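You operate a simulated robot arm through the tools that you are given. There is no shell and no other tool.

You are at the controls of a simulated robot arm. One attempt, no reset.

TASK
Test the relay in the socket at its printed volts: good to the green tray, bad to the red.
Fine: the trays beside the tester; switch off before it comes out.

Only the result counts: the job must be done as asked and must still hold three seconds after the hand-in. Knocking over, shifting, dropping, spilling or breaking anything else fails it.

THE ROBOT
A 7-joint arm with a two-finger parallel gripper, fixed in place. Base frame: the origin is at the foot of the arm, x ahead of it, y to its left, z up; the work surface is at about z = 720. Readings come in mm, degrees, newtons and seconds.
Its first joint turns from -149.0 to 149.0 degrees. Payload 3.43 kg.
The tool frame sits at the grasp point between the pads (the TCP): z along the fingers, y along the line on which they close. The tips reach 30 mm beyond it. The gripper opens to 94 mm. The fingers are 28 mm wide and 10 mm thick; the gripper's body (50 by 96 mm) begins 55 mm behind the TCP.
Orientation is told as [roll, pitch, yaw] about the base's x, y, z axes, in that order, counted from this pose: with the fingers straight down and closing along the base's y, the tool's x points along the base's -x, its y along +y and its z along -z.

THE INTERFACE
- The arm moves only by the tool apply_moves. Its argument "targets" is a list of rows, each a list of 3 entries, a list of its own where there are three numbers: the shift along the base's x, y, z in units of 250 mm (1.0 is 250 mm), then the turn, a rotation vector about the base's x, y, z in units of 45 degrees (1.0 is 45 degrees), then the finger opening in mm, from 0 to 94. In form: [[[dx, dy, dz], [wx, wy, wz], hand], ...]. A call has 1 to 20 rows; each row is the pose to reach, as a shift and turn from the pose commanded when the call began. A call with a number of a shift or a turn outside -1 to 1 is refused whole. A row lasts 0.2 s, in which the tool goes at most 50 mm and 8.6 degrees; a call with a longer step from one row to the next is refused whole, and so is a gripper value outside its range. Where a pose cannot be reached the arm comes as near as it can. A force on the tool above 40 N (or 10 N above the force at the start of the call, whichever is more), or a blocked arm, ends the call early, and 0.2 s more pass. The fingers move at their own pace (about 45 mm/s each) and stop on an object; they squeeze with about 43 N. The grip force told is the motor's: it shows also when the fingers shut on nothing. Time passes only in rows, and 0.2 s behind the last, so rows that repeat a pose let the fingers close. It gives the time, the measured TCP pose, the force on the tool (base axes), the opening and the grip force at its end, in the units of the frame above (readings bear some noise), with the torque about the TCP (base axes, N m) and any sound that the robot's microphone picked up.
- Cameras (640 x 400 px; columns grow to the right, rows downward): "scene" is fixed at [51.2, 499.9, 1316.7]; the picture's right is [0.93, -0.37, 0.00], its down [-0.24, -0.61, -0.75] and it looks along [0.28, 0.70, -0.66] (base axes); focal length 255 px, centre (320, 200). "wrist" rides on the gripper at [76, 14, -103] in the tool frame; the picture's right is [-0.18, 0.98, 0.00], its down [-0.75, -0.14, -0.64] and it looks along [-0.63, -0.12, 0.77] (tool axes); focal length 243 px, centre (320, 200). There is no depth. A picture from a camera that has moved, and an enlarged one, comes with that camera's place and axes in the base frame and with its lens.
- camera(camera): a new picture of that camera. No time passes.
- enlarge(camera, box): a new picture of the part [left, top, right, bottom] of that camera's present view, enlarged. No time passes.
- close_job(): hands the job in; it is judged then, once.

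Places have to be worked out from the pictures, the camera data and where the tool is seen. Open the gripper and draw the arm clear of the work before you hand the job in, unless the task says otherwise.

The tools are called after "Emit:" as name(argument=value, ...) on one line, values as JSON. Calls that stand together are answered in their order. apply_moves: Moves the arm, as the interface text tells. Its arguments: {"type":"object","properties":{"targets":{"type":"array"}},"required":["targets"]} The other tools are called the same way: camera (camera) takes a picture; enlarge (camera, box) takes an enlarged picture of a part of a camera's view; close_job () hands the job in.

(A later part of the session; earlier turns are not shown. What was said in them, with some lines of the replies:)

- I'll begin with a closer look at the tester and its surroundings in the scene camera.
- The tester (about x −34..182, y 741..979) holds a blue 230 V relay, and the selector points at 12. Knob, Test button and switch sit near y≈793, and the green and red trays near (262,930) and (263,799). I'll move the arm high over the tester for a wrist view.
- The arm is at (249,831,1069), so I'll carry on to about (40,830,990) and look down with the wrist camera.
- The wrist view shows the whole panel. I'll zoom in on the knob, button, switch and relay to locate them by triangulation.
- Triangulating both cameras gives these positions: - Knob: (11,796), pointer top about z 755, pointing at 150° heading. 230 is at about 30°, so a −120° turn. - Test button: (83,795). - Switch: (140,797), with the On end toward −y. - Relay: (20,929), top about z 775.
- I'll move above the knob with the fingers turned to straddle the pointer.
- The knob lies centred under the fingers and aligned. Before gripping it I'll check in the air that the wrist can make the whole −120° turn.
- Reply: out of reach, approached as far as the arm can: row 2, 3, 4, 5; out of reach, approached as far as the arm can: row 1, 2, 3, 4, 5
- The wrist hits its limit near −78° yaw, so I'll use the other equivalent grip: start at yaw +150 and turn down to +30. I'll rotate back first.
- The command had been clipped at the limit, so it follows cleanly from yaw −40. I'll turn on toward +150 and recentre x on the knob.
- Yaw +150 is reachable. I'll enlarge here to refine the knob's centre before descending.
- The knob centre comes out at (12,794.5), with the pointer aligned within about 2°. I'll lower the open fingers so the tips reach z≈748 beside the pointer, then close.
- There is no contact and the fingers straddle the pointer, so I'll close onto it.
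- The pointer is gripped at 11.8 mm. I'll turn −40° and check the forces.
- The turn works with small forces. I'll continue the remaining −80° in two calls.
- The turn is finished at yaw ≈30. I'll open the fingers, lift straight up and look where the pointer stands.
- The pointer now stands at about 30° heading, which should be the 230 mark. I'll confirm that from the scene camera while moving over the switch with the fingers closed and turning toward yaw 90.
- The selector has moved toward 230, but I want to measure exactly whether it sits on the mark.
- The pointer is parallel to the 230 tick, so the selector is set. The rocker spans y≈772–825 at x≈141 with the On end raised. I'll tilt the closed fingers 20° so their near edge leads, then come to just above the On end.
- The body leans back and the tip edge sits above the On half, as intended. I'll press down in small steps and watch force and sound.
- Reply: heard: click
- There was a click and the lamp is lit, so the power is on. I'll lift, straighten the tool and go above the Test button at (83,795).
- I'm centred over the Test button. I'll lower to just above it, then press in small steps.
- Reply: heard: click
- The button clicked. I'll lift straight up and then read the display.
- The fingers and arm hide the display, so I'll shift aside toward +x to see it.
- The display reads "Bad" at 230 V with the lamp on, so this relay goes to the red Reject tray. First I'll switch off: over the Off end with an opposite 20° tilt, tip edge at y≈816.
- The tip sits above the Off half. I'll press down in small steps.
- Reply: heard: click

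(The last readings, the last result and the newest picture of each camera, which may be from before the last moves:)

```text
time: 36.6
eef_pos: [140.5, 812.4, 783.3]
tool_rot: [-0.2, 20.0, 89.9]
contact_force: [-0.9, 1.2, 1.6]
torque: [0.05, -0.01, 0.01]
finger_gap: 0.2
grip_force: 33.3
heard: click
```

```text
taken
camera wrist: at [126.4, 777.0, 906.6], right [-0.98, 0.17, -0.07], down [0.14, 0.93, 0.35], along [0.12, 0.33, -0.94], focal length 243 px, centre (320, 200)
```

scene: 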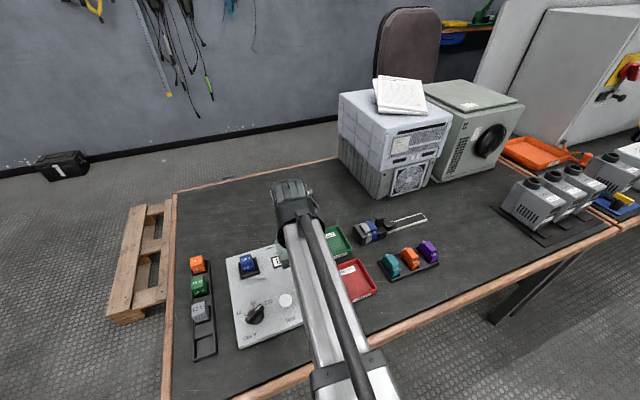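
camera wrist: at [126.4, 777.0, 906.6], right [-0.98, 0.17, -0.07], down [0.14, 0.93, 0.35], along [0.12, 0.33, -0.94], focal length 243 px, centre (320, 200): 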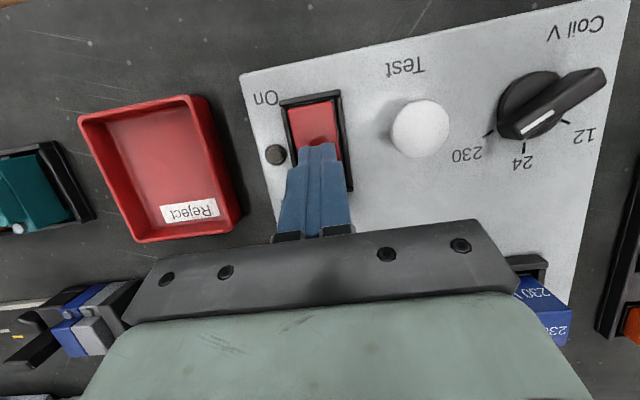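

There was a click and the lamp is dark, so the power is off. I'll lift, straighten up and move above the relay at about (20,929) with the gripper opening.

Emit:
apply_moves(targets=[[[0, 0, 0.1], [0, 0, 0], 0], [[0, 0, 0.24], [0.15, 0, 0], 0], [[0, 0, 0.4], [0.3, 0, 0], 30], [[-0.1, 0.1, 0.42], [0.444, 0, 0], 50], [[-0.22, 0.22, 0.42], [0.444, 0, 0], 56], [[-0.34, 0.34, 0.42], [0.444, 0, 0], 56], [[-0.44, 0.42, 0.42], [0.444, 0, 0], 56], [[-0.484, 0.464, 0.42], [0.444, 0, 0], 56], [[-0.484, 0.464, 0.42], [0.444, 0, 0], 56]])

Emit:
camera(camera="wrist")

Emit:
enlarge(camera="wrist", box=[250, 30, 390, 160])

Emit:
enlarge(camera="scene", box=[220, 230, 340, 350])

```text
time: 38.6
eef_pos: [20.0, 930.0, 888.0]
tool_rot: [-0.2, 0.0, 89.9]
contact_force: [0.6, -0.8, 0.1]
torque: [-0.05, 0.0, 0.0]
finger_gap: 55.8
grip_force: 0.1
```

```text
taken
camera wrist: at [5.6, 853.1, 991.8], right [-0.98, 0.19, 0.0], down [0.14, 0.75, 0.64], along [0.12, 0.63, -0.77], focal length 243 px, centre (320, 200)
```

wrist: 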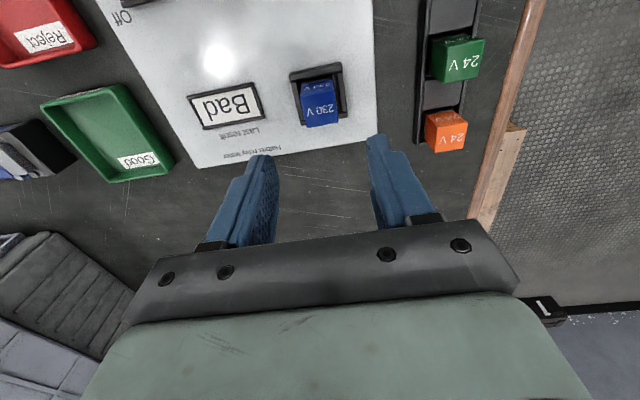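

```text
3.08 times, centred on (320, 95) of wrist
camera zoom: at [5.6, 853.1, 991.8], right [-0.98, 0.19, 0.0], down [0.14, 0.75, 0.64], along [0.12, 0.63, -0.77], focal length 746 px, centre (320, 523)
```

zoom: 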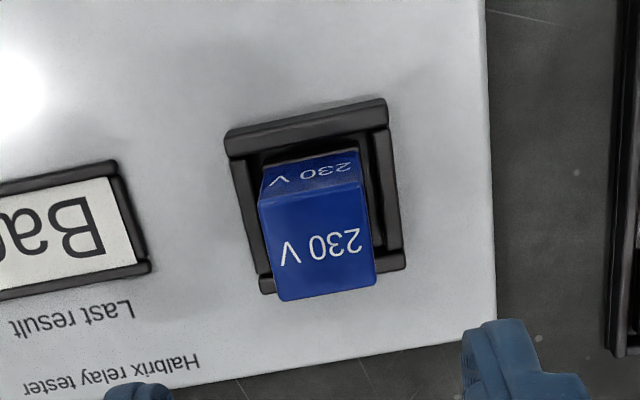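

```text
3.33 times, centred on (280, 290) of scene
camera zoom: at [51.2, 499.9, 1316.7], right [0.93, -0.37, 0.0], down [-0.24, -0.61, -0.75], along [0.28, 0.7, -0.66], focal length 849 px, centre (453, -100)
```

zoom: 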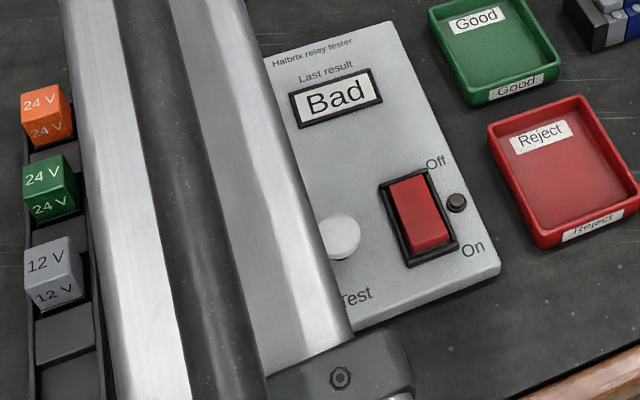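

The relay centre comes out at (19.3,927). I'll centre on it and descend to TCP z≈786, so the tips at about 756 stay above the socket frame and overlap the relay's upper part.

Emit:
apply_moves(targets=[[[-0.003, -0.011, -0.1], [0, 0, 0], 56], [[-0.003, -0.011, -0.2], [0, 0, 0], 56], [[-0.003, -0.011, -0.3], [0, 0, 0], 56], [[-0.003, -0.011, -0.36], [0, 0, 0], 56], [[-0.003, -0.011, -0.39], [0, 0, 0], 56], [[-0.003, -0.011, -0.408], [0, 0, 0], 56], [[-0.003, -0.011, -0.408], [0, 0, 0], 56]])

Emit:
camera(camera="wrist")

Emit:
enlarge(camera="wrist", box=[240, 80, 400, 220])

```text
time: 40.2
eef_pos: [18.7, 926.3, 786.6]
tool_rot: [-0.2, 0.0, 89.8]
contact_force: [0.2, 0.1, -0.1]
torque: [0.0, 0.02, 0.0]
finger_gap: 55.9
grip_force: 0.2
```

```text
taken
camera wrist: at [4.7, 850.3, 889.1], right [-0.98, 0.19, 0.0], down [0.14, 0.75, 0.64], along [0.12, 0.63, -0.77], focal length 243 px, centre (320, 200)
```

wrist: 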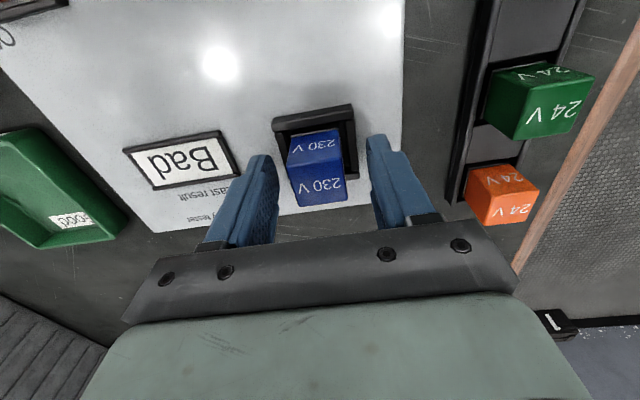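

```text
2.86 times, centred on (320, 150) of wrist
camera zoom: at [4.7, 850.3, 889.1], right [-0.98, 0.19, 0.0], down [0.14, 0.75, 0.64], along [0.12, 0.63, -0.77], focal length 693 px, centre (320, 343)
```

zoom: 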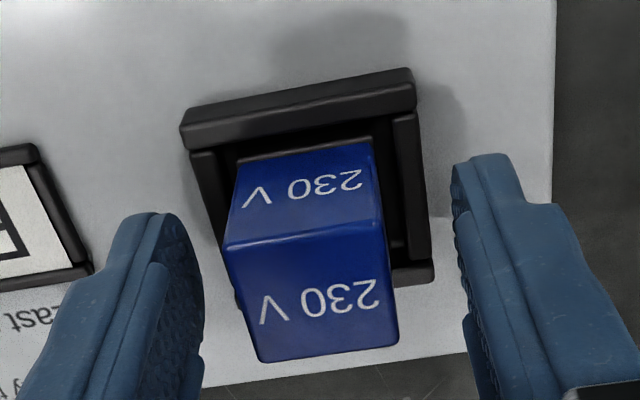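

The fingers straddle the relay above the frame with no contact. I'll close on it.

Emit:
apply_moves(targets=[[[0, 0, 0], [0, 0, 0], 40], [[0, 0, 0], [0, 0, 0], 30], [[0, 0, 0], [0, 0, 0], 20], [[0, 0, 0], [0, 0, 0], 20], [[0, 0, 0], [0, 0, 0], 20]])

Emit:
enlarge(camera="wrist", box=[240, 80, 400, 220])

```text
time: 41.4
eef_pos: [19.0, 926.3, 786.4]
tool_rot: [-0.2, 0.0, 89.8]
contact_force: [-0.8, 0.6, 0.0]
torque: [-0.03, -0.01, -0.01]
finger_gap: 33.7
grip_force: 42.9
```

```text
2.86 times, centred on (320, 150) of wrist
camera zoom: at [4.7, 850.3, 889.3], right [-0.98, 0.19, 0.0], down [0.14, 0.75, 0.64], along [0.12, 0.63, -0.77], focal length 693 px, centre (320, 343)
```

zoom: 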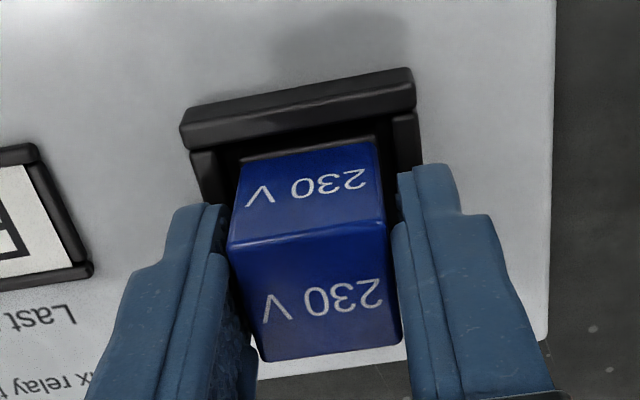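

The relay is held at 33.7 mm. I'll pull it straight up slowly.

Emit:
apply_moves(targets=[[[0, 0, 0.012], [0, 0, 0], 20], [[0, 0, 0.028], [0, 0, 0], 20], [[0, 0, 0.05], [0, 0, 0], 20], [[0, 0, 0.08], [0, 0, 0], 20], [[0, 0, 0.12], [0, 0, 0], 20], [[0, 0, 0.18], [0, 0, 0], 20], [[0, 0, 0.26], [0, 0, 0], 20], [[0, 0, 0.36], [0, 0, 0], 20]])

Emit:
camera(camera="wrist")

```text
time: 43.2
eef_pos: [20.0, 926.2, 877.8]
tool_rot: [-0.2, -0.1, 89.9]
contact_force: [-0.5, 0.4, -0.3]
torque: [0.03, -0.03, -0.03]
finger_gap: 33.5
grip_force: 43.2
```

```text
taken
camera wrist: at [5.3, 850.6, 980.3], right [-0.98, 0.19, 0.0], down [0.14, 0.75, 0.64], along [0.12, 0.63, -0.77], focal length 243 px, centre (320, 200)
```

wrist: 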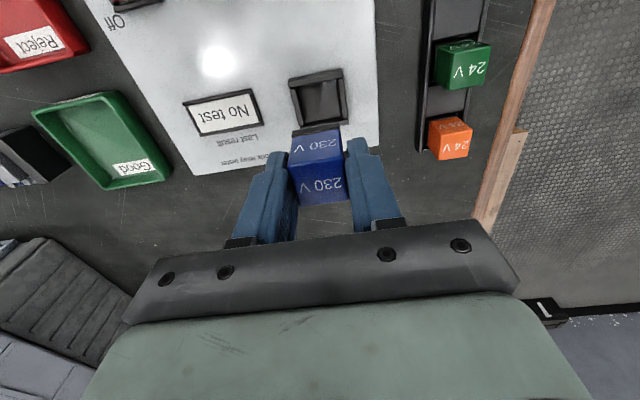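

The relay is out and firmly held. I'll carry it at height to over the red tray at about (263,799).

Emit:
apply_moves(targets=[[[0.07, -0.035, 0], [0, 0, 0], 20], [[0.2, -0.1, 0], [0, 0, 0], 20], [[0.34, -0.175, 0], [0, 0, 0], 20], [[0.48, -0.25, 0], [0, 0, 0], 20], [[0.62, -0.325, 0], [0, 0, 0], 20], [[0.76, -0.4, 0], [0, 0, 0], 20], [[0.89, -0.465, 0], [0, 0, 0], 20], [[0.972, -0.508, 0], [0, 0, 0], 20], [[0.972, -0.508, 0], [0, 0, 0], 20]])

Emit:
camera(camera="wrist")

Emit:
camera(camera="scene")

```text
time: 45.2
eef_pos: [262.6, 799.6, 877.1]
tool_rot: [-0.2, 0.0, 89.9]
contact_force: [-0.8, 0.3, -0.9]
torque: [0.01, 0.0, 0.01]
finger_gap: 33.7
grip_force: 42.5
```

```text
taken
camera wrist: at [247.9, 723.5, 979.9], right [-0.98, 0.19, 0.0], down [0.14, 0.75, 0.64], along [0.12, 0.63, -0.77], focal length 243 px, centre (320, 200)
```

wrist: 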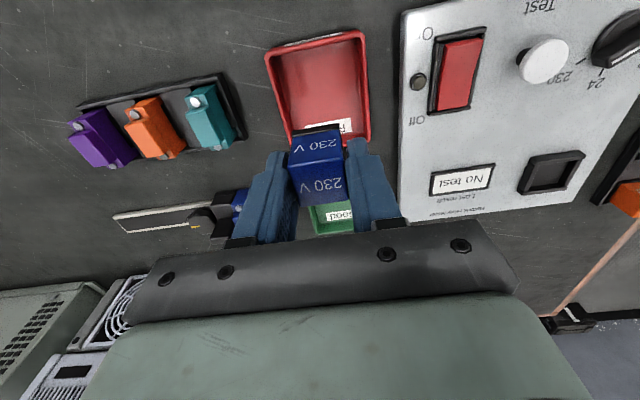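

```text
taken
```

scene: 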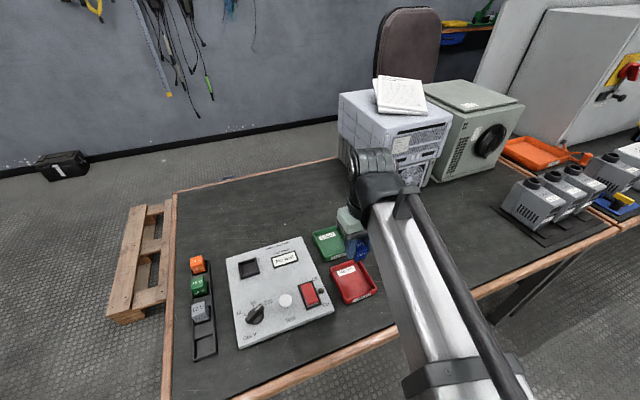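

The tray spans about x 219–301 and y 750–850, so its centre is (260,800). I'll lower the relay to just above the tray floor.

Emit:
apply_moves(targets=[[[-0.01, 0.002, -0.08], [0, 0, 0], 20], [[-0.01, 0.002, -0.2], [0, 0, 0], 20], [[-0.01, 0.002, -0.3], [0, 0, 0], 20], [[-0.01, 0.002, -0.36], [0, 0, 0], 20], [[-0.01, 0.002, -0.388], [0, 0, 0], 20], [[-0.01, 0.002, -0.388], [0, 0, 0], 20]])

Emit:
camera(camera="wrist")

Emit:
enlarge(camera="scene", box=[300, 200, 450, 310])

```text
time: 46.6
eef_pos: [260.3, 799.8, 779.0]
tool_rot: [-0.2, 0.1, 89.9]
contact_force: [0.9, -1.0, -0.8]
torque: [-0.03, 0.03, -0.03]
finger_gap: 33.5
grip_force: 42.9
```

```text
taken
camera wrist: at [245.5, 723.9, 882.3], right [-0.98, 0.19, 0.0], down [0.14, 0.75, 0.64], along [0.12, 0.63, -0.77], focal length 243 px, centre (320, 200)
```

wrist: 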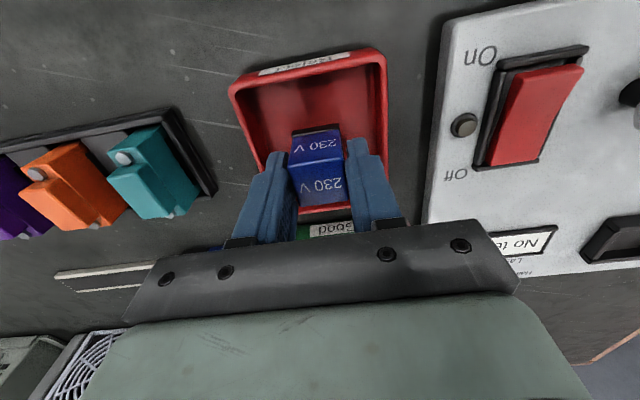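

```text
3.64 times, centred on (375, 255) of scene
camera zoom: at [51.2, 499.9, 1316.7], right [0.93, -0.37, 0.0], down [-0.24, -0.61, -0.75], along [0.28, 0.7, -0.66], focal length 926 px, centre (120, 0)
```

zoom: 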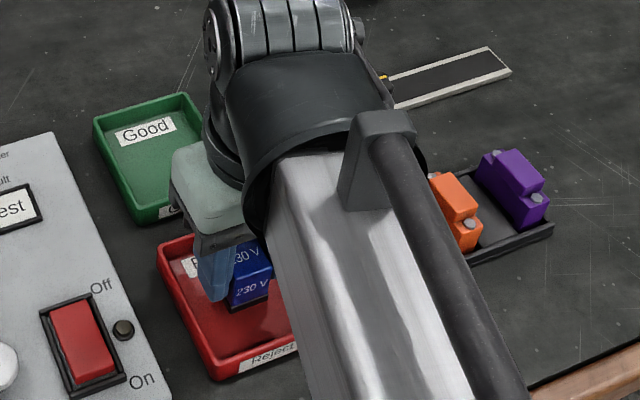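

Still no contact and the relay is within the tray. I'll go down in 2 mm steps until it touches the floor.

Emit:
apply_moves(targets=[[[0, 0, -0.008], [0, 0, 0], 20], [[0, 0, -0.016], [0, 0, 0], 20], [[0, 0, -0.024], [0, 0, 0], 20], [[0, 0, -0.024], [0, 0, 0], 20]])

```text
time: 47.6
eef_pos: [258.5, 800.4, 773.5]
tool_rot: [-0.2, 0.0, 89.9]
contact_force: [-0.4, -0.3, -0.2]
torque: [0.04, 0.0, 0.01]
finger_gap: 33.7
grip_force: 42.8
```

There is no contact yet at 773.5, so I'll continue down gently.

Emit:
apply_moves(targets=[[[0, 0, -0.006], [0, 0, 0], 20], [[0, 0, -0.012], [0, 0, 0], 20], [[0, 0, -0.012], [0, 0, 0], 20]])

Emit:
enlarge(camera="wrist", box=[220, 60, 400, 230])

```text
time: 48.4
eef_pos: [259.9, 799.3, 769.8]
tool_rot: [-0.2, 0.1, 89.9]
contact_force: [-0.3, 0.3, -1.3]
torque: [0.01, 0.02, 0.0]
finger_gap: 33.6
grip_force: 42.9
```

```text
2.35 times, centred on (310, 145) of wrist
camera zoom: at [245.4, 723.9, 873.3], right [-0.98, 0.19, 0.0], down [0.14, 0.75, 0.64], along [0.12, 0.63, -0.77], focal length 571 px, centre (344, 329)
```

zoom: 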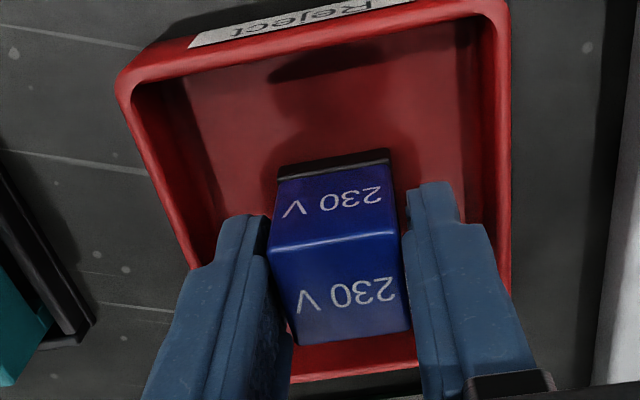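

The relay still looks a little above the floor, so I'll continue down in small steps.

Emit:
apply_moves(targets=[[[0, 0, -0.006], [0, 0, 0], 20], [[0, 0, -0.012], [0, 0, 0], 20], [[0, 0, -0.012], [0, 0, 0], 20]])

```text
time: 49.2
eef_pos: [259.1, 799.4, 767.3]
tool_rot: [-0.2, 0.0, 89.8]
contact_force: [1.0, 0.2, 7.1]
torque: [-0.09, -0.02, 0.03]
finger_gap: 33.5
grip_force: 43.4
```

The 7 N upward force shows the relay is on the tray floor. I'll open slightly (44 mm, clear of the tray walls) and lift straight up.

Emit:
apply_moves(targets=[[[0, 0, 0], [0, 0, 0], 40], [[0, 0, 0], [0, 0, 0], 46], [[0, 0, 0], [0, 0, 0], 46], [[0, 0, 0.02], [0, 0, 0], 46], [[0, 0, 0.08], [0, 0, 0], 46], [[0, 0, 0.2], [0, 0, 0], 46], [[0, 0, 0.36], [0, 0, 0], 46], [[0, -0.08, 0.54], [0, 0, 0], 60], [[0, -0.2, 0.68], [0, 0, 0], 80], [[0, -0.3, 0.8], [0, 0, 0], 80]])

Emit:
camera(camera="wrist")

Emit:
camera(camera="scene")

```text
time: 51.4
eef_pos: [260.3, 723.8, 967.5]
tool_rot: [-0.2, 0.0, 89.9]
contact_force: [0.4, 0.1, -0.1]
torque: [0.02, -0.02, -0.04]
finger_gap: 80.1
grip_force: 0.2
```

```text
taken
camera wrist: at [245.8, 648.9, 1070.8], right [-0.98, 0.19, 0.0], down [0.14, 0.75, 0.64], along [0.12, 0.63, -0.77], focal length 243 px, centre (320, 200)
```

wrist: 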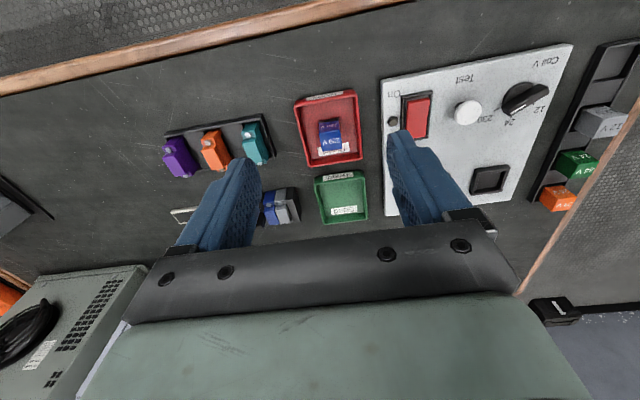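

```text
taken
```

scene: 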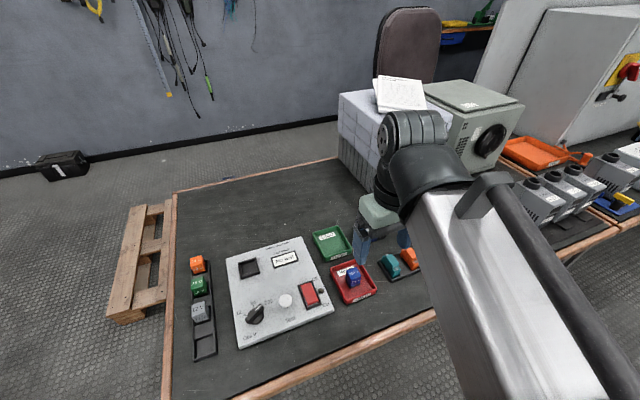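

The relay stands upright in the red tray and the tester is off. I'll draw the arm further clear and check once more.

Emit:
apply_moves(targets=[[[0.06, 0.0, 0.12], [0, 0, 0], 80], [[0.18, 0.02, 0.24], [0, 0, 0], 80], [[0.3, 0.02, 0.36], [0, 0, 0], 80], [[0.42, 0.02, 0.44], [0, 0, 0], 80], [[0.54, 0.02, 0.48], [0, 0, 0], 80], [[0.54, 0.02, 0.48], [0, 0, 0], 80]])

Emit:
enlarge(camera="scene", box=[220, 220, 400, 340])

Emit:
camera(camera="scene")

```text
time: 52.8
eef_pos: [395.3, 731.2, 1087.2]
tool_rot: [-0.2, 0.0, 89.8]
contact_force: [-0.1, -0.6, -1.1]
torque: [0.04, 0.01, -0.03]
finger_gap: 79.8
grip_force: 0.2
```

```text
3.33 times, centred on (310, 280) of scene
camera zoom: at [51.2, 499.9, 1316.7], right [0.93, -0.37, 0.0], down [-0.24, -0.61, -0.75], along [0.28, 0.7, -0.66], focal length 849 px, centre (353, -67)
```

zoom: 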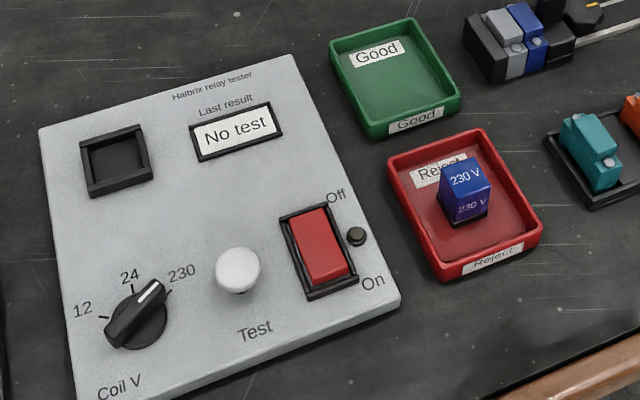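

```text
taken
```

scene: 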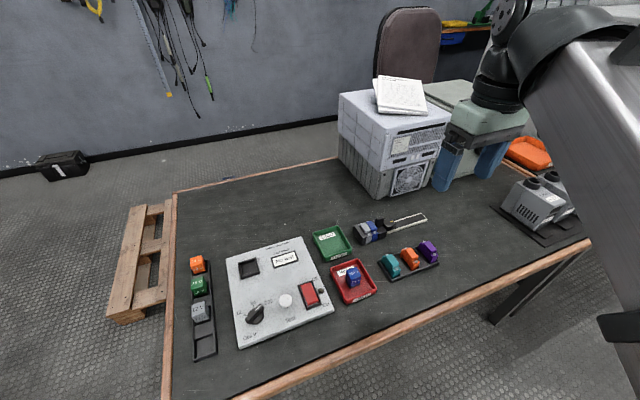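

The relay tested Bad at 230 V and rests in the red tray. The tester is off, the arm is clear with the gripper open, and nothing else has moved, so I'm handing in.

Emit:
close_job()

```text
The job is handed in.
```

The relay in the socket is marked 230 V and tested **Bad** at that voltage, so it is now in the red Reject tray.

I turned the selector from 12 to 230 with the power off, switched on (the lamp lit) and pressed Test. The display read "Bad". I switched off before pulling the relay, and the lamp was dark when it came out.

In the last picture the relay stands upright in the red tray and nothing else looks moved. The arm is clear with the gripper open. The selector is still at 230.
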